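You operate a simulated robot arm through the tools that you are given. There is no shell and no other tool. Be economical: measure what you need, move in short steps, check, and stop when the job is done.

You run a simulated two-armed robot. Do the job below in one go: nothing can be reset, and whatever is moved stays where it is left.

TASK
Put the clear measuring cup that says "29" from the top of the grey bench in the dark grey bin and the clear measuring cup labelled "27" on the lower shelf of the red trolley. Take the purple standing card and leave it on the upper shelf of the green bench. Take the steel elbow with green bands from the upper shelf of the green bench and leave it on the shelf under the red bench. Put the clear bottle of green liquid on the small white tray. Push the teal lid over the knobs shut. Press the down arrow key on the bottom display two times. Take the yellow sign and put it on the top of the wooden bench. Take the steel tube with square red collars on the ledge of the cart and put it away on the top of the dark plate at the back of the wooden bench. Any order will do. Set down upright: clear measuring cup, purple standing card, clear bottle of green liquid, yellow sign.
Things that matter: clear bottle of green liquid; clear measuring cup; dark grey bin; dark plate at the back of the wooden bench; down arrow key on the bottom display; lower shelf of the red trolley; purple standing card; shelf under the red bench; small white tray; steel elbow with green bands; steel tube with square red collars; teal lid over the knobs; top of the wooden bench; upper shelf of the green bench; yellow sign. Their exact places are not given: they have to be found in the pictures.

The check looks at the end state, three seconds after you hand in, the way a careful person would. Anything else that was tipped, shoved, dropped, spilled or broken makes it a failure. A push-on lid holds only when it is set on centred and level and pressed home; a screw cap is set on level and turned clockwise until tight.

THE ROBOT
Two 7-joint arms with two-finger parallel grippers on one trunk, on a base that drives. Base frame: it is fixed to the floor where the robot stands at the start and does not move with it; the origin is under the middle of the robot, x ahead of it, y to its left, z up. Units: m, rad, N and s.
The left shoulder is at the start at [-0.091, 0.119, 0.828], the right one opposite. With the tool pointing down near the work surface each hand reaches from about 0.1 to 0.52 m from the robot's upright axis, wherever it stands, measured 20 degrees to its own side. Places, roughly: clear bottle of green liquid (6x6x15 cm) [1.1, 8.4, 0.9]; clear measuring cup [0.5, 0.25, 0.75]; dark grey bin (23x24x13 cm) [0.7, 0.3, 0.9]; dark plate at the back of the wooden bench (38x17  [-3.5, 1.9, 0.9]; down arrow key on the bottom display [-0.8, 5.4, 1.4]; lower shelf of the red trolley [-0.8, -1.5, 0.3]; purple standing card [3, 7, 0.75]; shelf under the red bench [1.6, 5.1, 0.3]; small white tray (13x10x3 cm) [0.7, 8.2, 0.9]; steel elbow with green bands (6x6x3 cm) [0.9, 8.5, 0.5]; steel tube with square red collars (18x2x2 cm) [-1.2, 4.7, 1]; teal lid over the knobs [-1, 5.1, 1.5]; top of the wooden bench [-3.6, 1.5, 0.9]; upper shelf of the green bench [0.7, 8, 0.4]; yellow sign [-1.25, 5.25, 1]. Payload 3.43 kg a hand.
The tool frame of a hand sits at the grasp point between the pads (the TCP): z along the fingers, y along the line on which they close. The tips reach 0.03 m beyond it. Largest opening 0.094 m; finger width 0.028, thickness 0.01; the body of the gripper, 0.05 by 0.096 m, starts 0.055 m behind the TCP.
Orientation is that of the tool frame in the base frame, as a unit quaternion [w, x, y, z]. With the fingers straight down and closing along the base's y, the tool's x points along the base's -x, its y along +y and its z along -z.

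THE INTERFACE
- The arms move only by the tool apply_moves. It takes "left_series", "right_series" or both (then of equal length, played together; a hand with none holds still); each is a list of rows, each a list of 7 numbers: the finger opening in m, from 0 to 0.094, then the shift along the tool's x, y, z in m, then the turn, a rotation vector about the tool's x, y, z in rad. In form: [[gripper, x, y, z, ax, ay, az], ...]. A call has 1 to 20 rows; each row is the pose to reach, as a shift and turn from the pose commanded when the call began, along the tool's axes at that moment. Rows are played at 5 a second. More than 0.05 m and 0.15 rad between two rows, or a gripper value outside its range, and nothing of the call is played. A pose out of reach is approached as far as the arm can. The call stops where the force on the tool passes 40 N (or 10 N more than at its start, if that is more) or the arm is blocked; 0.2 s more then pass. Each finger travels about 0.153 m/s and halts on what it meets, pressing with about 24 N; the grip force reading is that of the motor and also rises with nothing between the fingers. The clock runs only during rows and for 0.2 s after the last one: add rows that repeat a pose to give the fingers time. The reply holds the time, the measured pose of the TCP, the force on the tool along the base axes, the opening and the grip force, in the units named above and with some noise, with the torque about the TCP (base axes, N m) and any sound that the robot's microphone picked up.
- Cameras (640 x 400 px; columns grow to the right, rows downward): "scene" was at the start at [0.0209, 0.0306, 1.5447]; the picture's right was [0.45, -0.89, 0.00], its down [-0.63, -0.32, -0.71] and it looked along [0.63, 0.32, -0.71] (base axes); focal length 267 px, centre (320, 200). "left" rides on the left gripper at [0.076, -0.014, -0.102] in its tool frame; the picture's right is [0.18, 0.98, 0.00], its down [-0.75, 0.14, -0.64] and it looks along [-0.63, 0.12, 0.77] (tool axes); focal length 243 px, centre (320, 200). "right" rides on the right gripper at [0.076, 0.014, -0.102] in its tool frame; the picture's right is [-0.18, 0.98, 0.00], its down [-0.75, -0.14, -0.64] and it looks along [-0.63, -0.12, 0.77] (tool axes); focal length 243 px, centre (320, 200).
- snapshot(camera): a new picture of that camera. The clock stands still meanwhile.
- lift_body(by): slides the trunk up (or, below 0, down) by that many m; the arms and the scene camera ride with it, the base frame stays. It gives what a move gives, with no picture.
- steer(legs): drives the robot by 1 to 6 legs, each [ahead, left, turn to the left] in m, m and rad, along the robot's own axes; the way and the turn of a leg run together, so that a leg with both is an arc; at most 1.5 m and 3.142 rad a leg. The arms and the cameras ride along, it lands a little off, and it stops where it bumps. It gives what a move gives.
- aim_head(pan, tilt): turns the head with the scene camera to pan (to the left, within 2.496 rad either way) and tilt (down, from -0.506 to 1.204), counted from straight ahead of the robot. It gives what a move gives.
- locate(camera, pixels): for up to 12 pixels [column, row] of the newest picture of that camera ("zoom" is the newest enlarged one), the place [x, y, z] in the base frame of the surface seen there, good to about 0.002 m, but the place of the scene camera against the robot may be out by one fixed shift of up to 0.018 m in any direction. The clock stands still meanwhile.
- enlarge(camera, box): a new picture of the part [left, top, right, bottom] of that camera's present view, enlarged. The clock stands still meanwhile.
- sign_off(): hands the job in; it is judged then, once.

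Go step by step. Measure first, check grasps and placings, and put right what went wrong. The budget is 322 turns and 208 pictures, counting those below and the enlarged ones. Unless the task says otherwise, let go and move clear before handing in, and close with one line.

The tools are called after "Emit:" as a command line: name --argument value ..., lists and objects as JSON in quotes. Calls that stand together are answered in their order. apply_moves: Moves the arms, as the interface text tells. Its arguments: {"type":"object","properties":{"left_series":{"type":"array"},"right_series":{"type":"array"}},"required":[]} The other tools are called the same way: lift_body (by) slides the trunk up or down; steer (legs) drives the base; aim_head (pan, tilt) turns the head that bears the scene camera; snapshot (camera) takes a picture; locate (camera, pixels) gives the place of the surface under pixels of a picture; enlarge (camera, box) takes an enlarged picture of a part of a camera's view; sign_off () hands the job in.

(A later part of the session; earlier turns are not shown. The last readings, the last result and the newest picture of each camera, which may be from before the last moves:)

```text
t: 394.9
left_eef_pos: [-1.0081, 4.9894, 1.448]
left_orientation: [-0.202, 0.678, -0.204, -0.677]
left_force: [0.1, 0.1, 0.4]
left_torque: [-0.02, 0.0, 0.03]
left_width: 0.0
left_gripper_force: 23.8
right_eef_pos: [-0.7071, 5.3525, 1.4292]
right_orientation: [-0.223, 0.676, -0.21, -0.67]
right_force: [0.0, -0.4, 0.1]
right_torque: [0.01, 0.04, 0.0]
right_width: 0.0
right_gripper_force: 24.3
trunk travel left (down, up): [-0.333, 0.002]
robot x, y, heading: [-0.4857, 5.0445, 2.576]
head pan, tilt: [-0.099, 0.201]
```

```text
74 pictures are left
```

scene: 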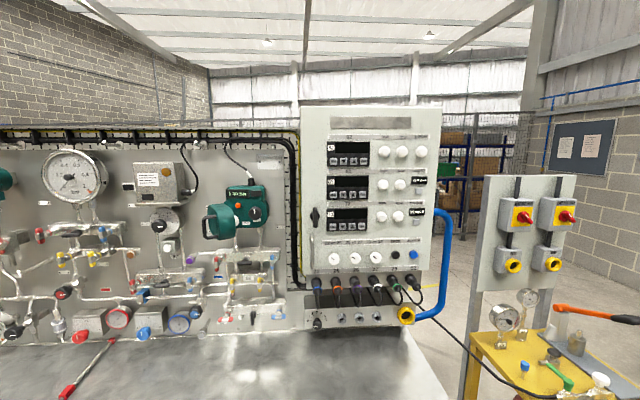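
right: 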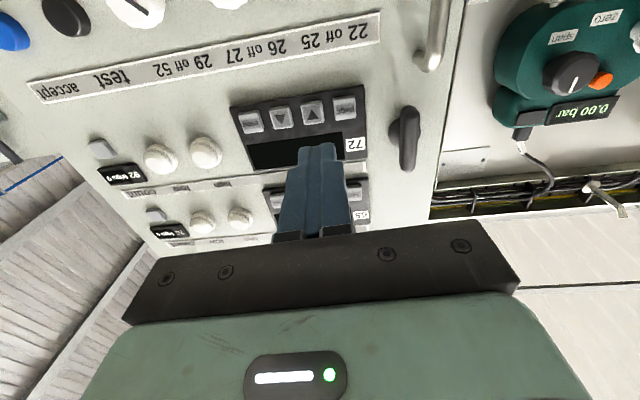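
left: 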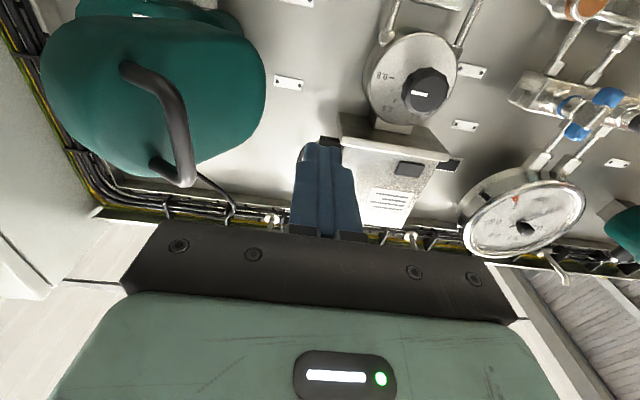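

Emit:
locate --camera "right" --pixels '[[313, 111], [345, 106], [281, 117], [313, 104], [313, 118], [405, 140]]'

Emit:
locate --camera "left" --pixels '[[225, 80], [240, 50], [175, 100], [150, 75], [100, 120], [60, 90], [200, 140], [185, 175], [130, 30]]'

```text
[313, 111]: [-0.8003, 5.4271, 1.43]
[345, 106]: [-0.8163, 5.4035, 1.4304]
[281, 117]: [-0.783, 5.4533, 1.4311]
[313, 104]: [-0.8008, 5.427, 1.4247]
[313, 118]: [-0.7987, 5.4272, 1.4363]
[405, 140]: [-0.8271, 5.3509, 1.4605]
```

```text
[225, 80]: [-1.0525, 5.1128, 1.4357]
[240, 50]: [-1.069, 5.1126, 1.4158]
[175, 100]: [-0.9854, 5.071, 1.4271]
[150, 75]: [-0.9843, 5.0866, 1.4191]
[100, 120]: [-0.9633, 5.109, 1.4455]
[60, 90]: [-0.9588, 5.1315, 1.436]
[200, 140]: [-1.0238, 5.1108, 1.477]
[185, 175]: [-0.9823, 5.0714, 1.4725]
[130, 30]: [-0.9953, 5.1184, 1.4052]
```

The key is 0.119 m ahead along the fingers. I'll align, press once gently and back off.

Emit:
apply_moves --right_series '[[0.0, 0, -0.006, 0.03, 0, 0, 0], [0.0, -0.001, -0.006, 0.06, 0, 0, 0], [0.0, -0.001, -0.006, 0.078, 0, 0, 0], [0.0, -0.001, -0.006, 0.086, 0, 0, 0], [0.0, -0.001, -0.006, 0.09, 0, 0, 0], [0.0, -0.001, -0.006, 0.093, 0, 0, 0]]'

Emit:
snapshot --camera "right"

```text
t: 396.2
left_eef_pos: [-1.0073, 4.9882, 1.4484]
left_orientation: [-0.201, 0.678, -0.202, -0.678]
left_force: [0.4, 0.6, 0.8]
left_torque: [-0.06, -0.02, 0.0]
left_width: 0.0
left_gripper_force: 23.6
right_eef_pos: [-0.7791, 5.41, 1.4316]
right_orientation: [-0.224, 0.675, -0.21, -0.67]
right_force: [2.9, -4.6, -1.4]
right_torque: [0.02, 0.0, 0.05]
right_width: 0.0
right_gripper_force: 23.8
trunk travel left (down, up): [-0.333, 0.002]
robot x, y, heading: [-0.4849, 5.0432, 2.575]
head pan, tilt: [-0.099, 0.201]
heard: click
```

```text
73 pictures are left
```

right: 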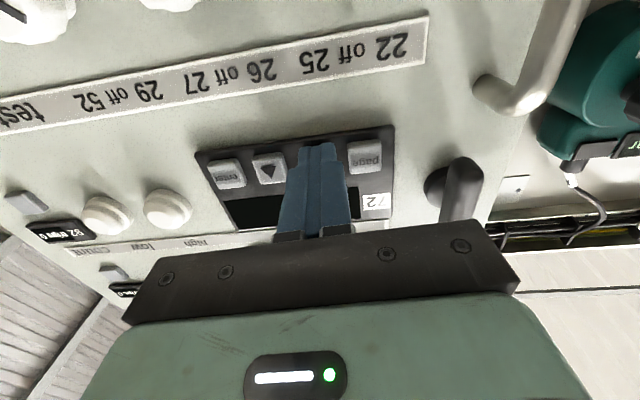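

One click, with the tip centred on the ▼ key. I'll release, press a second time and release.

Emit:
apply_moves --right_series '[[0.0, 0, 0, -0.01, 0, 0, 0], [0.0, 0, 0, -0.018, 0, 0, 0], [0.0, 0, 0, -0.018, 0, 0, 0], [0.0, 0, 0, -0.018, 0, 0, 0]]'

Emit:
apply_moves --right_series '[[0.0, 0, 0, 0.01, 0, 0, 0], [0.0, 0, 0, 0.014, 0, 0, 0], [0.0, 0, 0, 0.018, 0, 0, 0], [0.0, 0, 0, 0.018, 0, 0, 0]]'

Emit:
apply_moves --right_series '[[0.0, 0, 0, -0.01, 0, 0, 0], [0.0, 0, 0, -0.04, 0, 0, 0], [0.0, 0, 0, -0.08, 0, 0, 0]]'

Emit:
enlarge --camera "scene" --box '[260, 120, 500, 280]'

```text
t: 397.2
left_eef_pos: [-1.0076, 4.989, 1.4481]
left_orientation: [-0.2, 0.678, -0.202, -0.677]
left_force: [0.3, 0.0, 0.0]
left_torque: [-0.01, 0.0, -0.03]
left_width: 0.0
left_gripper_force: 24.6
right_eef_pos: [-0.7651, 5.4011, 1.43]
right_orientation: [-0.223, 0.676, -0.21, -0.67]
right_force: [0.3, -0.2, 0.5]
right_torque: [-0.01, -0.02, 0.01]
right_width: 0.0001
right_gripper_force: 23.8
trunk travel left (down, up): [-0.333, 0.002]
robot x, y, heading: [-0.4872, 5.0448, 2.579]
head pan, tilt: [-0.099, 0.201]
```

```text
t: 398.2
left_eef_pos: [-1.0067, 4.9895, 1.4482]
left_orientation: [-0.201, 0.678, -0.203, -0.677]
left_force: [-0.3, 0.1, -0.1]
left_torque: [0.04, 0.02, -0.01]
left_width: 0.0
left_gripper_force: 23.8
right_eef_pos: [-0.7784, 5.412, 1.4302]
right_orientation: [-0.225, 0.675, -0.21, -0.67]
right_force: [1.1, -2.4, -0.6]
right_torque: [0.02, 0.01, 0.06]
right_width: 0.0
right_gripper_force: 24.2
trunk travel left (down, up): [-0.333, 0.002]
robot x, y, heading: [-0.4888, 5.0451, 2.577]
head pan, tilt: [-0.099, 0.201]
heard: click
```

```text
t: 399.1
left_eef_pos: [-1.0072, 4.9891, 1.4488]
left_orientation: [-0.201, 0.678, -0.202, -0.678]
left_force: [-1.4, -0.2, -0.1]
left_torque: [0.0, -0.07, -0.01]
left_width: 0.0
left_gripper_force: 24.1
right_eef_pos: [-0.7144, 5.3645, 1.4301]
right_orientation: [-0.224, 0.675, -0.211, -0.67]
right_force: [-0.2, 0.3, 0.2]
right_torque: [0.01, -0.01, 0.01]
right_width: 0.0
right_gripper_force: 24.3
trunk travel left (down, up): [-0.333, 0.002]
robot x, y, heading: [-0.4864, 5.0454, 2.577]
head pan, tilt: [-0.099, 0.201]
```

```text
2.50 times, centred on (380, 200) of scene
```

zoom: 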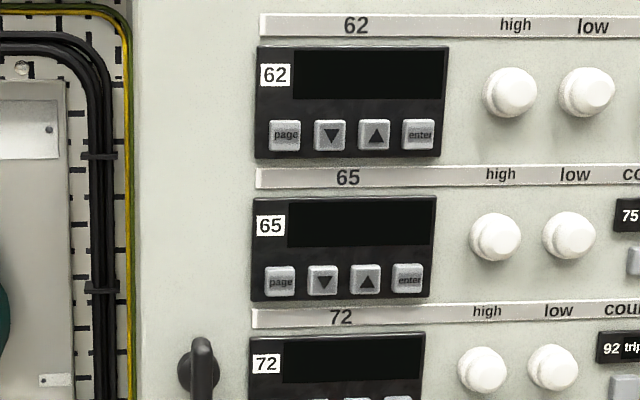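

Two clicks heard in total: the key is done. Lid geometry: hinge near u=3.715, open about 59°, handle bar near (-0.985,5.071,1.45). I'll push the bar sideways with the left fingertips to swing it shut.

Emit:
apply_moves --left_series '[[0.0, 0, 0, 0.015, 0, 0, 0], [0.0, 0, 0, 0.03, 0, 0, 0], [0.0, 0, -0.03, 0.03, 0, 0, 0], [0.0, 0, -0.05, 0.03, 0, 0, 0], [0.0, 0, -0.07, 0.03, 0, 0, 0], [0.0, 0, -0.085, 0.03, 0, 0, 0], [0.0, 0, -0.1, 0.03, 0, 0, 0], [0.0, 0, -0.1, 0.03, 0, 0, 0]]'

Emit:
snapshot --camera "left"

Emit:
snapshot --camera "scene"

```text
t: 400.9
left_eef_pos: [-0.9786, 5.089, 1.4476]
left_orientation: [-0.201, 0.678, -0.204, -0.677]
left_force: [0.7, -0.4, -0.9]
left_torque: [0.0, -0.02, 0.01]
left_width: 0.0001
left_gripper_force: 24.2
right_eef_pos: [-0.7157, 5.3646, 1.4301]
right_orientation: [-0.224, 0.676, -0.21, -0.67]
right_force: [-0.1, 0.6, 0.4]
right_torque: [0.01, 0.01, 0.01]
right_width: 0.0001
right_gripper_force: 24.3
trunk travel left (down, up): [-0.333, 0.002]
robot x, y, heading: [-0.4861, 5.0427, 2.574]
head pan, tilt: [-0.099, 0.201]
```

```text
71 pictures are left
```

left: 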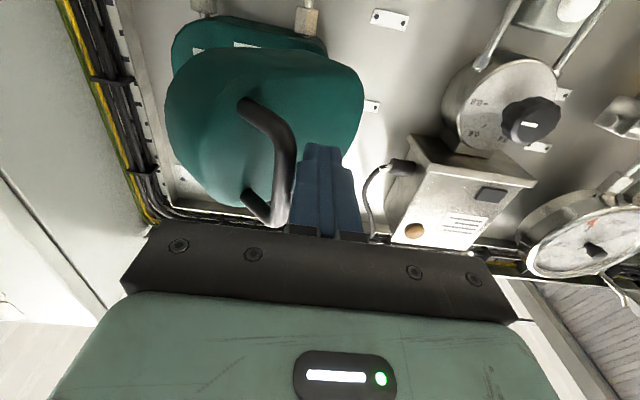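

```text
70 pictures are left
```

scene: 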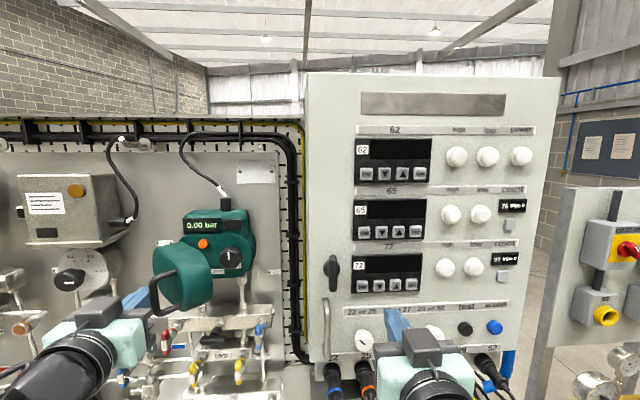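

The fingers are beside the handle bar with little resistance. I'll continue pushing to the right.

Emit:
apply_moves --left_series '[[0.0, 0, -0.015, 0, 0, 0, 0], [0.0, 0, -0.03, 0, 0, 0, 0], [0.0, 0, -0.045, 0, 0, 0, 0], [0.0, 0, -0.06, 0, 0, 0, 0], [0.0, 0, -0.075, 0, 0, 0, 0], [0.0, 0, -0.09, 0, 0, 0, 0], [0.0, 0, -0.09, 0, 0, 0, 0]]'

Emit:
snapshot --camera "left"

Emit:
enlarge --camera "scene" --box '[80, 170, 300, 330]'

```text
t: 402.4
left_eef_pos: [-0.9282, 5.1665, 1.4473]
left_orientation: [-0.201, 0.678, -0.203, -0.677]
left_force: [0.3, -0.1, 0.4]
left_torque: [-0.01, 0.0, 0.0]
left_width: 0.0
left_gripper_force: 24.1
right_eef_pos: [-0.7154, 5.3641, 1.4306]
right_orientation: [-0.223, 0.676, -0.21, -0.67]
right_force: [0.3, 1.2, 0.1]
right_torque: [-0.01, 0.0, 0.02]
right_width: 0.0
right_gripper_force: 24.1
trunk travel left (down, up): [-0.333, 0.002]
robot x, y, heading: [-0.4853, 5.0451, 2.581]
head pan, tilt: [-0.099, 0.201]
```

```text
69 pictures are left
```

left: 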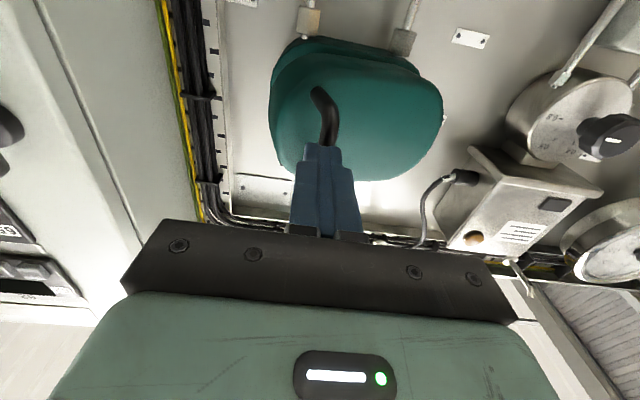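

```text
2.50 times, centred on (190, 250) of scene
```

zoom: 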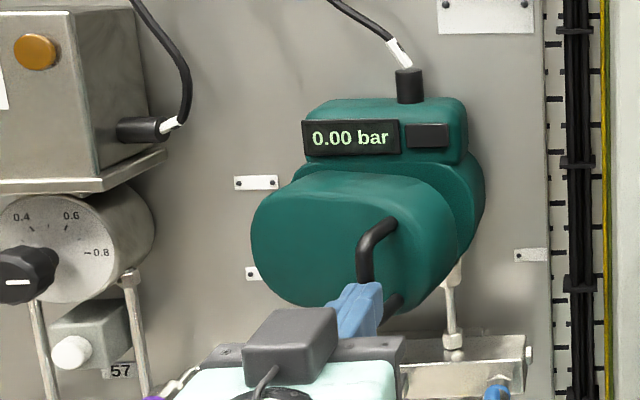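

The lid is almost shut. Now I'll push its face straight in.

Emit:
apply_moves --left_series '[[0.0, 0, 0, 0.012, 0, 0, 0], [0.0, 0, 0, 0.024, 0, 0, 0], [0.0, 0, 0, 0.034, 0, 0, 0], [0.0, 0, 0, 0.042, 0, 0, 0], [0.0, 0, 0, 0.05, 0, 0, 0], [0.0, 0, 0, 0.058, 0, 0, 0], [0.0, 0, 0, 0.066, 0, 0, 0], [0.0, 0, 0, 0.074, 0, 0, 0]]'

Emit:
enlarge --camera "scene" --box '[80, 170, 300, 330]'

```text
t: 404.2
left_eef_pos: [-0.9894, 5.204, 1.4475]
left_orientation: [-0.201, 0.678, -0.202, -0.677]
left_force: [8.2, -7.4, -4.3]
left_torque: [0.0, 0.01, -0.02]
left_width: 0.0
left_gripper_force: 24.0
right_eef_pos: [-0.7133, 5.3632, 1.4302]
right_orientation: [-0.224, 0.675, -0.211, -0.671]
right_force: [0.8, -0.2, -0.4]
right_torque: [-0.04, 0.03, 0.0]
right_width: 0.0
right_gripper_force: 24.0
trunk travel left (down, up): [-0.333, 0.002]
robot x, y, heading: [-0.4835, 5.0446, 2.573]
head pan, tilt: [-0.099, 0.201]
```

```text
2.50 times, centred on (190, 250) of scene
```

zoom: 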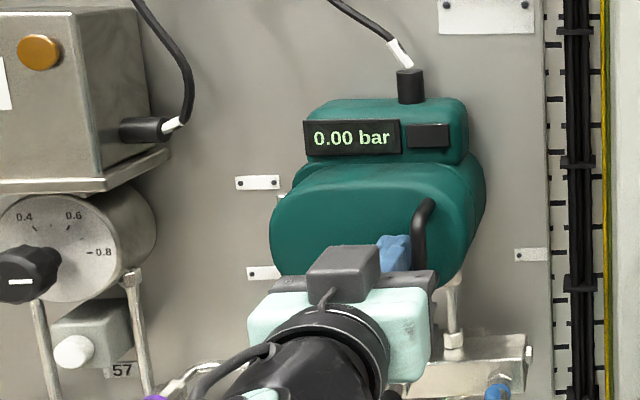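

Force is about 11 N with the lid nearly flush. I'll press a bit further to seat it.

Emit:
apply_moves --left_series '[[0.0, 0, 0, 0.003, 0, 0, 0], [0.0, 0, 0, 0.006, 0, 0, 0], [0.0, 0, 0, 0.009, 0, 0, 0], [0.0, 0, 0, 0.012, 0, 0, 0], [0.0, 0, 0, 0.015, 0, 0, 0], [0.0, 0, 0, 0.018, 0, 0, 0]]'

Emit:
enlarge --camera "scene" --box '[80, 170, 300, 330]'

```text
t: 404.9
left_eef_pos: [-0.9881, 5.2051, 1.4482]
left_orientation: [-0.201, 0.678, -0.203, -0.677]
left_force: [22.2, -19.9, -9.8]
left_torque: [0.13, 0.01, 0.06]
left_width: 0.0001
left_gripper_force: 24.1
right_eef_pos: [-0.7127, 5.3596, 1.4333]
right_orientation: [-0.223, 0.675, -0.209, -0.672]
right_force: [-0.3, -0.1, 0.2]
right_torque: [0.0, 0.0, -0.03]
right_width: 0.0
right_gripper_force: 24.2
trunk travel left (down, up): [-0.333, 0.002]
robot x, y, heading: [-0.4866, 5.0444, 2.583]
head pan, tilt: [-0.099, 0.201]
stopped in row 3 (left hand): the force on the tool passed its limit at 43 N (the readings are from after the stop); the commanded pose is now the measured one
```

```text
2.50 times, centred on (190, 250) of scene
```

zoom: 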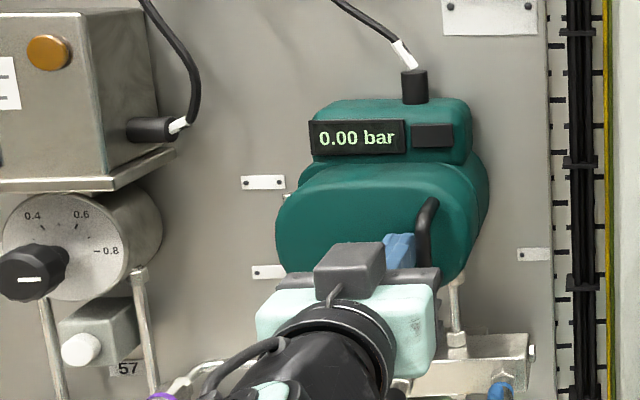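

It has reached a hard stop (43 N), which matches the closed position. I'll back off and check it stays shut.

Emit:
apply_moves --left_series '[[0.0, 0, 0.0, -0.03, 0, 0, 0], [0.0, 0, 0.0, -0.07, 0, 0, 0], [0.0, 0, 0.04, -0.09, 0, 0, 0], [0.0, 0, 0.08, -0.1, 0, 0, 0], [0.0, 0, 0.12, -0.11, 0, 0, 0]]'

Emit:
enlarge --camera "scene" --box '[80, 150, 300, 330]'

```text
t: 406.1
left_eef_pos: [-0.9637, 5.0455, 1.4471]
left_orientation: [-0.2, 0.679, -0.203, -0.677]
left_force: [0.1, -0.3, -0.1]
left_torque: [-0.03, 0.02, 0.02]
left_width: 0.0
left_gripper_force: 23.7
right_eef_pos: [-0.7154, 5.3626, 1.4311]
right_orientation: [-0.224, 0.675, -0.211, -0.67]
right_force: [0.2, -0.3, -0.3]
right_torque: [-0.01, 0.02, -0.01]
right_width: 0.0003
right_gripper_force: 23.9
trunk travel left (down, up): [-0.333, 0.002]
robot x, y, heading: [-0.4858, 5.0435, 2.575]
head pan, tilt: [-0.099, 0.201]
```

```text
2.22 times, centred on (190, 240) of scene
```

zoom: 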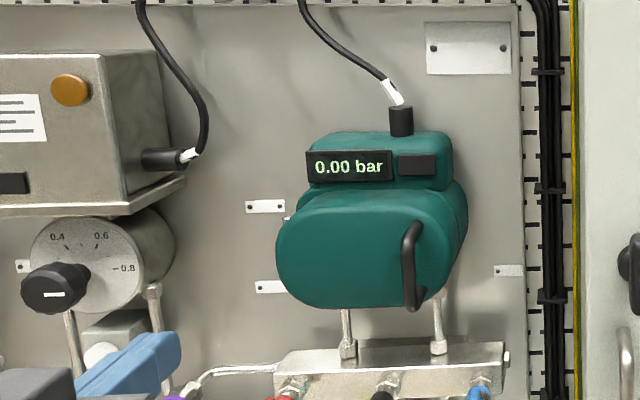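

The teal lid is shut. Next I'll look down-left at the tube on the cart top.

Emit:
aim_head --pan 0.45 --tilt 0.75

Emit:
snapshot --camera "scene"

```text
t: 407.1
left_eef_pos: [-0.9635, 5.0486, 1.4473]
left_orientation: [-0.2, 0.679, -0.203, -0.676]
left_force: [0.2, -0.8, -0.2]
left_torque: [-0.04, 0.02, 0.04]
left_width: 0.0
left_gripper_force: 23.4
right_eef_pos: [-0.7159, 5.3641, 1.4302]
right_orientation: [-0.223, 0.676, -0.21, -0.671]
right_force: [-0.1, 0.2, 0.4]
right_torque: [0.01, 0.01, -0.01]
right_width: 0.0
right_gripper_force: 23.9
trunk travel left (down, up): [-0.333, 0.002]
robot x, y, heading: [-0.4822, 5.0433, 2.58]
head pan, tilt: [0.45, 0.75]
```

```text
64 pictures are left
```

scene: 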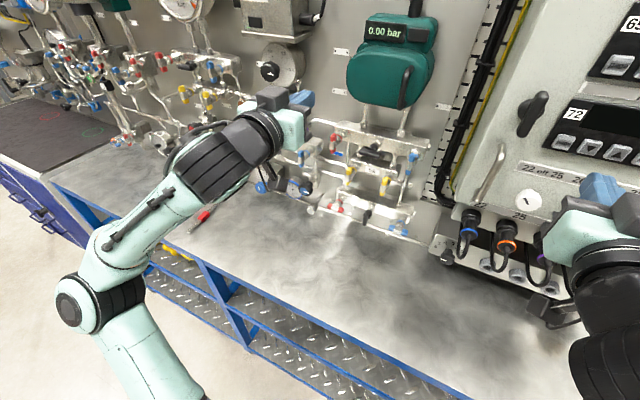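

The left arm hides the tube. I'll back off, move left, and bring the left hand to tool-down at about z 1.2.

Emit:
steer --legs '[[-0.35, 0.0, 0], [0, 0.2, 0]]'

Emit:
apply_moves --left_series '[[0.04, 0.02, 0, -0.005, 0, 0.13, 0], [0.06, 0.04, 0, -0.01, 0, 0.26, 0], [0.06, 0.06, 0, -0.015, 0, 0.39, 0], [0.06, 0.08, 0, -0.02, 0, 0.52, 0], [0.06, 0.1, 0, -0.025, 0, 0.65, 0], [0.06, 0.12, 0, -0.03, 0, 0.78, 0], [0.06, 0.14, 0, -0.035, 0, 0.91, 0], [0.06, 0.16, 0, -0.04, 0, 1.04, 0], [0.06, 0.18, 0, -0.045, 0, 1.17, 0], [0.06, 0.2, 0, -0.05, 0, 1.3, 0], [0.06, 0.22, 0, -0.05, 0, 1.43, 0], [0.06, 0.24, 0, -0.05, 0, 1.57, 0], [0.06, 0.25, 0, -0.05, 0, 1.57, 0], [0.06, 0.25, 0, -0.05, 0, 1.57, 0]]'

Emit:
snapshot --camera "left"

Emit:
snapshot --camera "scene"

```text
t: 411.4
left_eef_pos: [-0.775, 4.6888, 1.4461]
left_orientation: [-0.2, 0.679, -0.203, -0.676]
left_force: [0.1, 0.4, 0.1]
left_torque: [-0.03, 0.02, 0.0]
left_width: 0.0002
left_gripper_force: 24.0
right_eef_pos: [-0.5264, 5.0047, 1.4316]
right_orientation: [-0.224, 0.676, -0.209, -0.67]
right_force: [0.0, 0.2, -0.4]
right_torque: [0.0, -0.02, -0.01]
right_width: 0.0
right_gripper_force: 24.2
trunk travel left (down, up): [-0.333, 0.002]
robot x, y, heading: [-0.2982, 4.6842, 2.578]
head pan, tilt: [0.45, 0.75]
```

```text
t: 414.4
left_eef_pos: [-0.7316, 4.6614, 1.1974]
left_orientation: [0.002, 0.958, -0.286, 0.002]
left_force: [-0.2, -0.3, 0.2]
left_torque: [0.02, -0.02, 0.01]
left_width: 0.0597
left_gripper_force: 0.1
right_eef_pos: [-0.5269, 5.0043, 1.4306]
right_orientation: [-0.224, 0.676, -0.21, -0.67]
right_force: [-0.9, -0.4, 0.2]
right_torque: [0.01, 0.01, 0.03]
right_width: 0.0
right_gripper_force: 24.3
trunk travel left (down, up): [-0.333, 0.002]
robot x, y, heading: [-0.2981, 4.6835, 2.578]
head pan, tilt: [0.45, 0.75]
```

```text
63 pictures are left
```

left: 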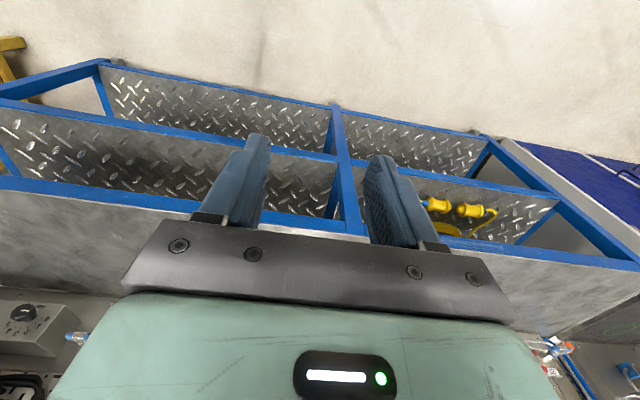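

```text
62 pictures are left
```

scene: 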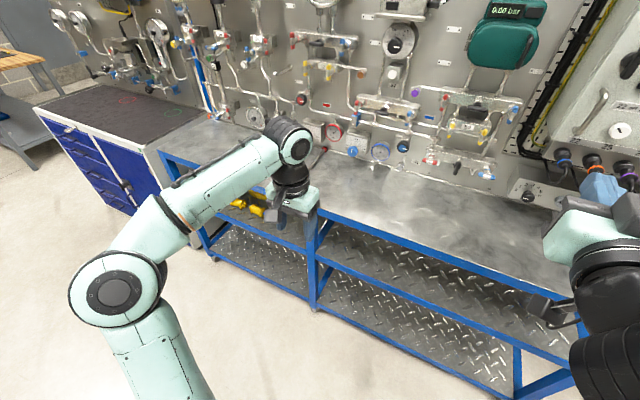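

The tube is about 0.47 m to my left. I'll move left 0.25, ahead 0.30, and look with the left camera.

Emit:
steer --legs '[[0, 0.24, 0], [0.3, 0, 0]]'

Emit:
snapshot --camera "left"

```text
t: 418.8
left_eef_pos: [-1.119, 4.6194, 1.1962]
left_orientation: [0.002, 0.958, -0.286, 0.002]
left_force: [0.0, -0.6, -0.1]
left_torque: [0.0, 0.03, 0.0]
left_width: 0.0599
left_gripper_force: 0.0
right_eef_pos: [-0.9105, 4.9637, 1.4308]
right_orientation: [-0.225, 0.676, -0.211, -0.67]
right_force: [-0.9, -0.2, 0.0]
right_torque: [-0.01, 0.01, -0.02]
right_width: 0.0
right_gripper_force: 23.6
trunk travel left (down, up): [-0.333, 0.002]
robot x, y, heading: [-0.6843, 4.6405, 2.573]
head pan, tilt: [0.45, 0.75]
```

```text
61 pictures are left
```

left: 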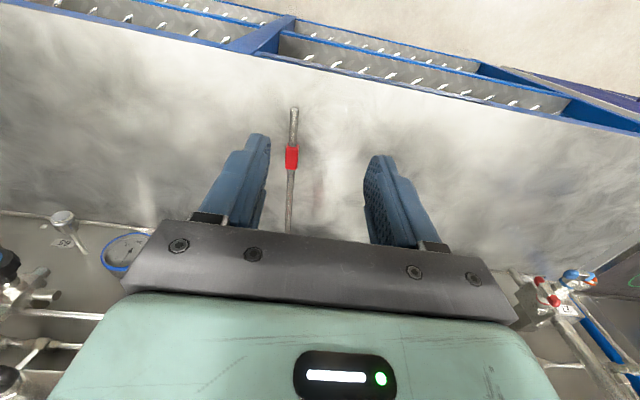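

The tube is visible between the fingers. I'll measure it.

Emit:
locate --camera "left" --pixels '[[294, 112], [293, 130], [292, 157], [290, 185], [289, 220], [310, 160]]'

Emit:
enlarge --camera "left" --box '[250, 90, 350, 240]'

```text
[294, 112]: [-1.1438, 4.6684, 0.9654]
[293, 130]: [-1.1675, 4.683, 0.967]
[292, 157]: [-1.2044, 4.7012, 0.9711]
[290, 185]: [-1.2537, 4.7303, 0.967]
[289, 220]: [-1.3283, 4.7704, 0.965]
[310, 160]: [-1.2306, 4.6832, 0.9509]
```

```text
2.67 times, centred on (300, 165) of left
```

zoom: 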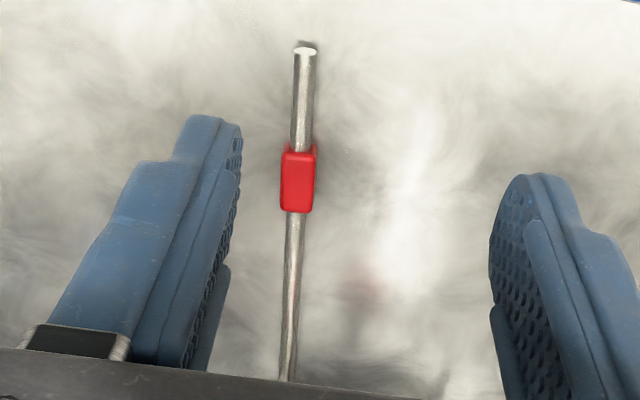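

The rod extends at least 0.21 m, longer than the stated size, so I'll move the hand ahead to see its far end.

Emit:
apply_moves --left_series '[[0.06, -0.04, 0.0, 0, 0, 0, 0], [0.06, -0.08, 0.0, 0, 0, 0, 0], [0.06, -0.12, 0.0, 0, 0, 0, 0], [0.06, -0.12, 0.0, 0, 0, 0, 0]]'

Emit:
snapshot --camera "left"

```text
t: 419.8
left_eef_pos: [-1.2197, 4.6855, 1.1961]
left_orientation: [0.001, 0.958, -0.287, 0.002]
left_force: [0.1, 0.1, 0.0]
left_torque: [0.0, 0.03, 0.01]
left_width: 0.06
left_gripper_force: 0.0
right_eef_pos: [-0.9123, 4.9623, 1.4304]
right_orientation: [-0.224, 0.675, -0.211, -0.671]
right_force: [-0.3, 0.2, -1.0]
right_torque: [-0.04, 0.0, -0.01]
right_width: 0.0
right_gripper_force: 24.1
trunk travel left (down, up): [-0.333, 0.002]
robot x, y, heading: [-0.685, 4.6396, 2.573]
head pan, tilt: [0.45, 0.75]
```

```text
59 pictures are left
```

left: 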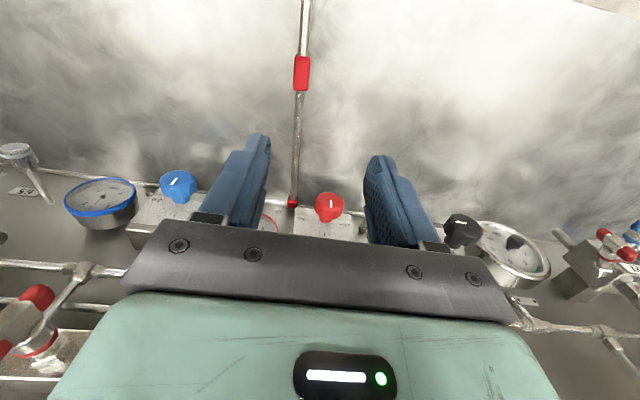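

Emit:
enlarge --camera "left" --box '[250, 130, 350, 240]'

Emit:
locate --camera "left" --pixels '[[293, 203], [295, 190], [296, 150], [302, 72], [306, 10], [298, 110]]'

```text
3.64 times, centred on (300, 185) of left
```

zoom: 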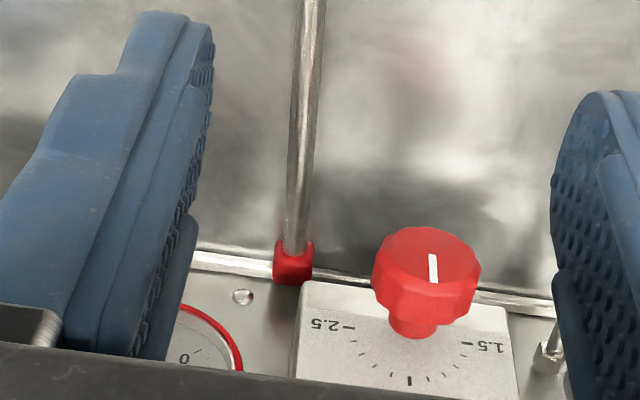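

```text
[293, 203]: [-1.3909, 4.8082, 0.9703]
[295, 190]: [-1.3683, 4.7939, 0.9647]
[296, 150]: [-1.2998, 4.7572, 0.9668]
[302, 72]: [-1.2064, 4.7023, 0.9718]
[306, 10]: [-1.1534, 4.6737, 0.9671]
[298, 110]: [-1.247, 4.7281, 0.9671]
```

The rod has two square red collars (the second at the panel base), so it matches the description. I'll grip it between the collars and test whether it lifts freely.

Emit:
apply_moves --left_series '[[0.06, -0.023, -0.01, 0.0, 0, 0, -0.04], [0.06, -0.0462, -0.0205, 0.0, 0, 0, -0.079], [0.06, -0.0462, -0.0205, 0.045, 0, 0, -0.079], [0.06, -0.0462, -0.0205, 0.09, 0, 0, -0.079], [0.06, -0.0462, -0.0205, 0.135, 0, 0, -0.079], [0.06, -0.0462, -0.0205, 0.18, 0, 0, -0.079], [0.06, -0.0462, -0.0205, 0.205, 0, 0, -0.079], [0.06, -0.0462, -0.0205, 0.211, 0, 0, -0.079], [0.06, -0.0462, -0.0205, 0.211, 0, 0, -0.079]]'

Emit:
snapshot --camera "left"

```text
t: 421.8
left_eef_pos: [-1.2462, 4.7283, 0.9865]
left_orientation: [0.002, 0.968, -0.249, 0.001]
left_force: [0.6, -0.2, 0.7]
left_torque: [0.02, -0.03, 0.01]
left_width: 0.0599
left_gripper_force: 0.0
left hand out of reach, approached as far as the arm can: row 1, 2
right_eef_pos: [-0.9121, 4.9646, 1.4312]
right_orientation: [-0.224, 0.675, -0.211, -0.67]
right_force: [-0.2, -0.4, 0.2]
right_torque: [0.0, 0.01, 0.03]
right_width: 0.0
right_gripper_force: 24.3
trunk travel left (down, up): [-0.333, 0.002]
robot x, y, heading: [-0.6838, 4.6443, 2.574]
head pan, tilt: [0.45, 0.75]
```

```text
57 pictures are left
```

left: 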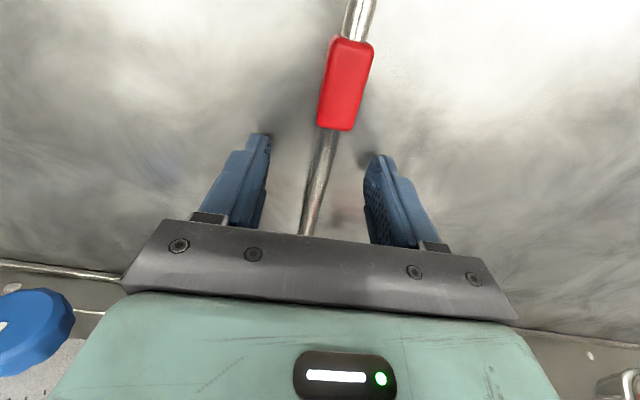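

Emit:
apply_moves --left_series '[[0.03, 0, 0, 0, 0, 0, 0], [0.0, 0, 0, 0, 0, 0, 0], [0.0, 0, 0, 0, 0, 0, 0], [0.0, 0, 0, -0.008, 0, 0, 0], [0.0, 0, 0, -0.016, 0, 0, 0], [0.0, 0, 0, -0.016, 0, 0, 0]]'

```text
t: 423.2
left_eef_pos: [-1.2449, 4.7265, 1.0007]
left_orientation: [0.002, 0.969, -0.248, 0.001]
left_force: [0.2, 0.2, -1.1]
left_torque: [-0.01, -0.05, 0.01]
left_width: 0.0109
left_gripper_force: 24.3
right_eef_pos: [-0.9119, 4.9636, 1.431]
right_orientation: [-0.224, 0.676, -0.21, -0.67]
right_force: [0.1, -0.2, -0.3]
right_torque: [0.01, -0.02, -0.04]
right_width: 0.0
right_gripper_force: 23.9
trunk travel left (down, up): [-0.333, 0.002]
robot x, y, heading: [-0.6848, 4.6417, 2.574]
head pan, tilt: [0.45, 0.75]
```

It lifts freely and is gripped at 11 mm. Its far end may sit under the instruments, so I'll draw it straight back before raising.

Emit:
steer --legs '[[-0.3, 0, 0]]'

Emit:
apply_moves --left_series '[[0.0, 0, 0, -0.04, 0, 0, 0], [0.0, 0, 0, -0.08, 0, 0, 0], [0.0, 0, 0, -0.12, 0, 0, 0], [0.0, 0, 0, -0.16, 0, 0, 0]]'

Emit:
steer --legs '[[-0.2, 0, 0]]'

Emit:
aim_head --pan 0.5 --tilt 0.5

Emit:
snapshot --camera "scene"

```text
t: 425.2
left_eef_pos: [-0.9963, 4.5666, 1.0012]
left_orientation: [0.002, 0.97, -0.245, 0.001]
left_force: [-0.1, -0.9, -1.1]
left_torque: [-0.01, -0.04, -0.03]
left_width: 0.011
left_gripper_force: 23.9
right_eef_pos: [-0.6642, 4.8043, 1.4313]
right_orientation: [-0.223, 0.676, -0.208, -0.671]
right_force: [0.1, 0.1, -0.4]
right_torque: [-0.03, 0.0, 0.02]
right_width: 0.0
right_gripper_force: 24.1
trunk travel left (down, up): [-0.333, 0.002]
robot x, y, heading: [-0.4326, 4.4829, 2.586]
head pan, tilt: [0.45, 0.75]
```

```text
t: 426.2
left_eef_pos: [-0.9948, 4.5649, 1.1581]
left_orientation: [0.003, 0.969, -0.246, 0.003]
left_force: [0.0, 0.1, -0.9]
left_torque: [0.0, -0.01, 0.0]
left_width: 0.0109
left_gripper_force: 24.4
right_eef_pos: [-0.6658, 4.8052, 1.4303]
right_orientation: [-0.221, 0.676, -0.209, -0.671]
right_force: [-0.1, -0.5, -1.1]
right_torque: [-0.01, 0.01, -0.02]
right_width: 0.0001
right_gripper_force: 24.1
trunk travel left (down, up): [-0.333, 0.002]
robot x, y, heading: [-0.4327, 4.4864, 2.582]
head pan, tilt: [0.45, 0.75]
```

```text
t: 427.8
left_eef_pos: [-0.8239, 4.4584, 1.1588]
left_orientation: [0.002, 0.969, -0.246, 0.001]
left_force: [0.1, -0.1, -2.1]
left_torque: [-0.01, -0.03, 0.0]
left_width: 0.0109
left_gripper_force: 24.2
right_eef_pos: [-0.4919, 4.6978, 1.4302]
right_orientation: [-0.222, 0.676, -0.209, -0.671]
right_force: [-0.3, 0.5, 0.3]
right_torque: [-0.03, 0.0, 0.02]
right_width: 0.0
right_gripper_force: 24.0
trunk travel left (down, up): [-0.333, 0.002]
robot x, y, heading: [-0.2619, 4.3793, 2.585]
head pan, tilt: [0.45, 0.75]
```

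```text
t: 428.6
left_eef_pos: [-0.8235, 4.4574, 1.1595]
left_orientation: [0.002, 0.969, -0.245, 0.001]
left_force: [-0.5, -0.1, -1.3]
left_torque: [-0.04, -0.05, -0.01]
left_width: 0.011
left_gripper_force: 23.6
right_eef_pos: [-0.4917, 4.6974, 1.4313]
right_orientation: [-0.223, 0.676, -0.209, -0.67]
right_force: [-0.2, 0.7, -0.1]
right_torque: [0.0, 0.02, 0.0]
right_width: 0.0
right_gripper_force: 24.4
trunk travel left (down, up): [-0.333, 0.002]
robot x, y, heading: [-0.2623, 4.3778, 2.581]
head pan, tilt: [0.499, 0.499]
```

```text
56 pictures are left
```

scene: 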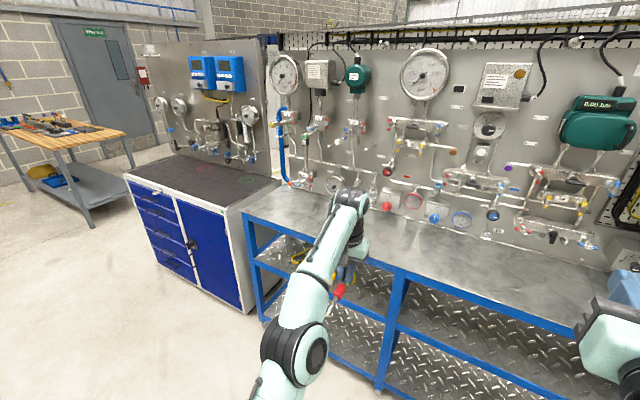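

The tube is held. I'll measure the cabinet's far end and the wooden bench for the way around to the back.

Emit:
locate --camera "scene" --pixels '[[126, 176], [150, 232], [160, 155], [152, 70], [125, 135], [95, 227], [20, 130], [140, 165], [60, 130], [242, 310]]'

Emit:
aim_head --pan 0.95 --tilt 0.2

Emit:
snapshot --camera "scene"

```text
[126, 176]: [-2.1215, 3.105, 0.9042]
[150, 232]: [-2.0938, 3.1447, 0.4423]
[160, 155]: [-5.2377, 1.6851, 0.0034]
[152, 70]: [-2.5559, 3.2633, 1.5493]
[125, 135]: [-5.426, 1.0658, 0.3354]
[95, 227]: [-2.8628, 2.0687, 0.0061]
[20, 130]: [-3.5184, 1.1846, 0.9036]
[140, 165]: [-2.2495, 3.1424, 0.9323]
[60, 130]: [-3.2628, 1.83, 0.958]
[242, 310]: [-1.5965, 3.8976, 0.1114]
```

```text
t: 429.5
left_eef_pos: [-0.8234, 4.4577, 1.1577]
left_orientation: [0.002, 0.97, -0.245, 0.001]
left_force: [-0.4, 0.2, -1.8]
left_torque: [-0.02, -0.05, -0.03]
left_width: 0.0112
left_gripper_force: 23.9
right_eef_pos: [-0.4927, 4.6974, 1.4304]
right_orientation: [-0.222, 0.676, -0.208, -0.671]
right_force: [0.3, 0.3, -0.9]
right_torque: [0.0, 0.01, -0.02]
right_width: 0.0
right_gripper_force: 23.9
trunk travel left (down, up): [-0.333, 0.002]
robot x, y, heading: [-0.2635, 4.3731, 2.582]
head pan, tilt: [0.949, 0.201]
```

```text
55 pictures are left
```

scene: 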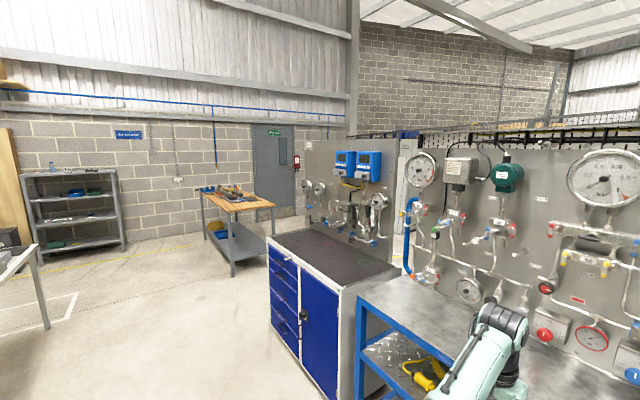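

I'll look closer at the wooden bench and its dark plate.

Emit:
enlarge --camera "scene" --box '[185, 160, 305, 280]'

Emit:
locate --camera "scene" --pixels '[[232, 276], [273, 207], [233, 212], [202, 193], [240, 188], [250, 195], [225, 195], [265, 240]]'

```text
3.33 times, centred on (245, 220) of scene
```

zoom: 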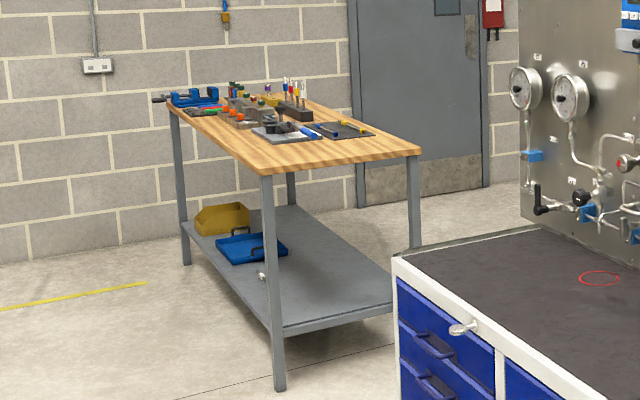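

```text
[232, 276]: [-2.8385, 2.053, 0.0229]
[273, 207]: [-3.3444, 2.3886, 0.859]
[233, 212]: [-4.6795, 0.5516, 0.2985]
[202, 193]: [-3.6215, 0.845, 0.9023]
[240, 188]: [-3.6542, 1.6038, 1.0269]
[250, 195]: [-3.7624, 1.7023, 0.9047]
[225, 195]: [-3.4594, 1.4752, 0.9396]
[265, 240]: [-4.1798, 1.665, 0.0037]
```

The wooden bench's back side (n≈-4.1) is free floor, and the dark plate is near that edge; the sign is also on the rear side of the cart. I'll go left past the cabinet and through the gap to the rear aisle.

Emit:
steer --legs '[[0, 1.35, -0.02], [0, 1.35, 0]]'

Emit:
aim_head --pan 0 --tilt 0.45

Emit:
snapshot --camera "scene"

```text
t: 453.0
left_eef_pos: [-2.2834, 2.2304, 1.1582]
left_orientation: [0.002, 0.966, -0.259, 0.001]
left_force: [-0.8, -0.3, -0.2]
left_torque: [-0.02, -0.03, -0.03]
left_width: 0.0109
left_gripper_force: 23.9
right_eef_pos: [-1.9465, 2.4587, 1.4311]
right_orientation: [-0.232, 0.673, -0.219, -0.667]
right_force: [0.1, -0.1, 0.8]
right_torque: [-0.01, -0.01, -0.04]
right_width: 0.0
right_gripper_force: 24.0
trunk travel left (down, up): [-0.333, 0.002]
robot x, y, heading: [-1.7247, 2.1358, 2.553]
head pan, tilt: [0.949, 0.201]
```

```text
t: 454.2
left_eef_pos: [-2.2851, 2.2306, 1.1576]
left_orientation: [0.002, 0.966, -0.259, 0.0]
left_force: [-0.2, 0.7, -1.9]
left_torque: [-0.02, 0.01, -0.01]
left_width: 0.0112
left_gripper_force: 23.7
right_eef_pos: [-1.946, 2.46, 1.431]
right_orientation: [-0.231, 0.673, -0.218, -0.667]
right_force: [-0.3, -0.4, 0.4]
right_torque: [0.01, 0.0, 0.01]
right_width: 0.0
right_gripper_force: 24.1
trunk travel left (down, up): [-0.333, 0.002]
robot x, y, heading: [-1.7256, 2.1309, 2.555]
head pan, tilt: [0.0, 0.45]
```

```text
53 pictures are left
```

scene: 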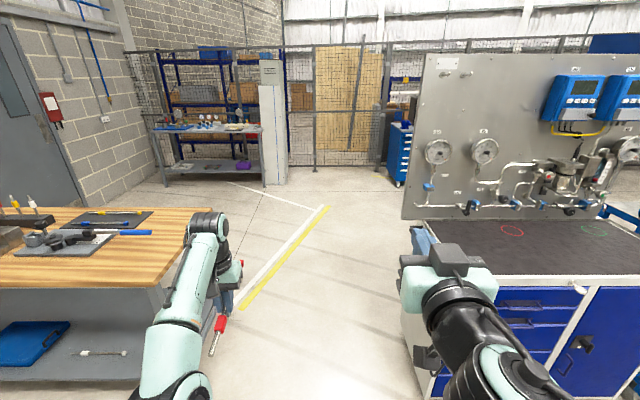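

The passage is clear. I'll drive ahead to the rear aisle and look both ways.

Emit:
steer --legs '[[0.95, 0, 0], [0.9, 0, 0]]'

Emit:
aim_head --pan -1.5 --tilt 0.35

Emit:
snapshot --camera "scene"

```text
t: 463.3
left_eef_pos: [-3.7471, 3.3275, 1.1587]
left_orientation: [0.003, 0.956, -0.293, 0.001]
left_force: [0.0, 0.0, -2.0]
left_torque: [-0.03, 0.0, -0.01]
left_width: 0.011
left_gripper_force: 24.0
right_eef_pos: [-3.3941, 3.5335, 1.4304]
right_orientation: [-0.256, 0.665, -0.242, -0.658]
right_force: [0.1, -0.8, 0.3]
right_torque: [0.0, -0.03, 0.04]
right_width: 0.0001
right_gripper_force: 23.7
trunk travel left (down, up): [-0.333, 0.002]
robot x, y, heading: [-3.1974, 3.1882, 2.482]
head pan, tilt: [0.0, 0.45]
```

```text
t: 464.9
left_eef_pos: [-3.7472, 3.3268, 1.1581]
left_orientation: [0.002, 0.956, -0.294, 0.001]
left_force: [-0.8, 0.7, -1.6]
left_torque: [-0.01, -0.05, -0.01]
left_width: 0.0109
left_gripper_force: 23.9
right_eef_pos: [-3.3934, 3.532, 1.4304]
right_orientation: [-0.255, 0.665, -0.242, -0.659]
right_force: [0.3, -0.8, -0.4]
right_torque: [-0.02, 0.02, 0.0]
right_width: 0.0001
right_gripper_force: 24.1
trunk travel left (down, up): [-0.333, 0.002]
robot x, y, heading: [-3.2008, 3.1951, 2.483]
head pan, tilt: [-1.499, 0.351]
```

```text
52 pictures are left
```

scene: 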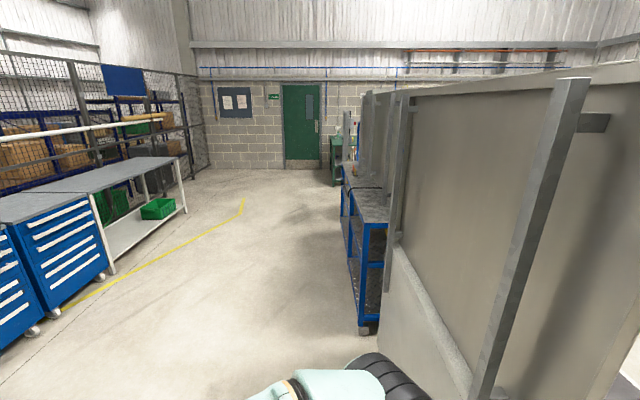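

The rear aisle is wide and clear. I'll step away from the panel, turn around to face the machine's rear, and move up to the sign.

Emit:
steer --legs '[[0.3, 0, 0], [0, 0, -1.53], [0, 0, -1.53], [0, 1.3, 0], [0, 1.3, 0]]'

Emit:
aim_head --pan 0.1 --tilt 0.45

Emit:
snapshot --camera "scene"

```text
t: 496.6
left_eef_pos: [-1.6867, 5.6525, 1.1601]
left_orientation: [-0.002, 0.202, 0.979, 0.003]
left_force: [0.7, 0.5, -0.5]
left_torque: [0.0, 0.08, -0.01]
left_width: 0.0111
left_gripper_force: 23.5
right_eef_pos: [-1.9946, 5.3844, 1.4311]
right_orientation: [0.68, 0.178, 0.685, -0.192]
right_force: [0.6, 0.2, -0.1]
right_torque: [-0.04, 0.01, 0.01]
right_width: 0.0
right_gripper_force: 24.0
trunk travel left (down, up): [-0.333, 0.002]
robot x, y, heading: [-2.2533, 5.6817, -0.477]
head pan, tilt: [-1.499, 0.351]
```

```text
t: 498.3
left_eef_pos: [-1.6861, 5.6511, 1.1578]
left_orientation: [-0.001, 0.202, 0.979, 0.002]
left_force: [-0.3, 0.1, -0.1]
left_torque: [0.0, 0.02, 0.03]
left_width: 0.0109
left_gripper_force: 23.9
right_eef_pos: [-1.9941, 5.3836, 1.4309]
right_orientation: [0.68, 0.178, 0.685, -0.193]
right_force: [0.5, 0.2, -0.8]
right_torque: [0.01, 0.01, -0.03]
right_width: 0.0003
right_gripper_force: 24.1
trunk travel left (down, up): [-0.333, 0.002]
robot x, y, heading: [-2.2539, 5.6799, -0.471]
head pan, tilt: [0.099, 0.45]
```

```text
51 pictures are left
```

scene: 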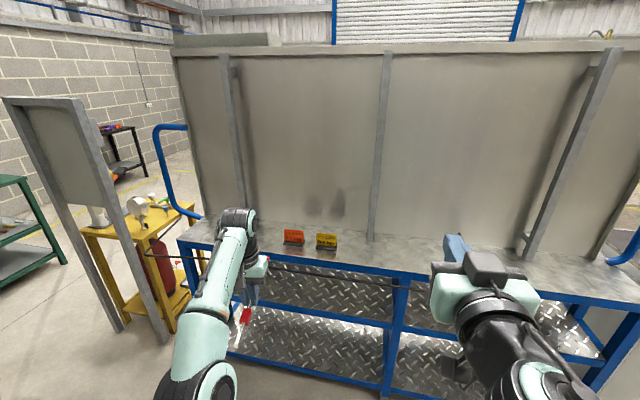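

The yellow sign is on the rear ledge at (327,241), beside an orange one. I'll measure it.

Emit:
enlarge --camera "scene" --box '[260, 210, 360, 270]'

Emit:
locate --camera "scene" --pixels '[[327, 240], [318, 241], [336, 242], [327, 234], [327, 248], [303, 238], [284, 236], [327, 262], [380, 262], [250, 240]]'

```text
6.40 times, centred on (310, 240) of scene
```

zoom: 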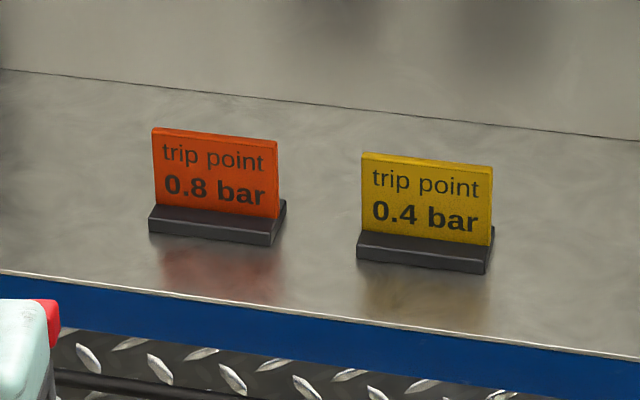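

```text
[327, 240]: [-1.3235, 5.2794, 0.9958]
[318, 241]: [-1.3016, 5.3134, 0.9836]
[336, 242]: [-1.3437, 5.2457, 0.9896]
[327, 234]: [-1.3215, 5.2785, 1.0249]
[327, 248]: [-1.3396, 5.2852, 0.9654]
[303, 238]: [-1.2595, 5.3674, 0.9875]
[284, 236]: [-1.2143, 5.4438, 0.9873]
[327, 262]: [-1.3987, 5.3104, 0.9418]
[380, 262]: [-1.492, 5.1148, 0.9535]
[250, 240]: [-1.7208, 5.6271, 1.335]
```

I'll take the sign from above with the fingers across its thin plate. I'll turn the right hand to tool-down and check the yellow cart's position on my left.

Emit:
locate --camera "scene" --pixels '[[165, 338], [120, 328], [190, 213], [195, 205], [178, 330], [155, 240], [80, 100]]'

Emit:
apply_moves --right_series '[[0.03, 0.02, 0, -0.0, 0, 0.13, 0], [0.05, 0.04, 0, -0.0, 0, 0.26, 0], [0.05, 0.06, 0, -0.0, 0, 0.39, 0], [0.05, 0.08, 0, -0.0, 0, 0.52, 0], [0.05, 0.1, 0, -0.0, 0, 0.65, 0], [0.05, 0.12, 0, -0.0, 0, 0.78, 0], [0.05, 0.14, 0, -0.0, 0, 0.91, 0], [0.05, 0.16, 0, -0.0, 0, 1.04, 0], [0.05, 0.18, 0, -0.0, 0, 1.17, 0], [0.05, 0.2, 0, -0.0, 0, 1.3, 0], [0.05, 0.22, 0, -0.0, 0, 1.43, 0], [0.05, 0.24, 0, -0.0, 0, 1.56, 0], [0.05, 0.25, 0, 0, 0, 1.57, 0], [0.05, 0.25, 0, 0, 0, 1.57, 0]]'

```text
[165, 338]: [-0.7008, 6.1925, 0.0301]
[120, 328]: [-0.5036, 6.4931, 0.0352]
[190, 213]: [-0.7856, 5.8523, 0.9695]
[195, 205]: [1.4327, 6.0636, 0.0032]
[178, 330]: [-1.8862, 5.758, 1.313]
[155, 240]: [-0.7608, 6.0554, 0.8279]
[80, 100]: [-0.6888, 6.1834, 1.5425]
```

```text
t: 501.3
left_eef_pos: [-1.6875, 5.6518, 1.1583]
left_orientation: [0.0, 0.201, 0.979, 0.002]
left_force: [0.8, 0.0, -1.2]
left_torque: [0.0, 0.04, 0.03]
left_width: 0.0108
left_gripper_force: 24.2
right_eef_pos: [-1.9975, 5.3783, 1.1822]
right_orientation: [-0.004, 0.262, 0.965, -0.01]
right_force: [-0.6, -0.1, 0.0]
right_torque: [-0.02, -0.01, -0.04]
right_width: 0.0499
right_gripper_force: 0.1
trunk travel left (down, up): [-0.333, 0.002]
robot x, y, heading: [-2.2507, 5.6797, -0.471]
head pan, tilt: [0.099, 0.45]
```

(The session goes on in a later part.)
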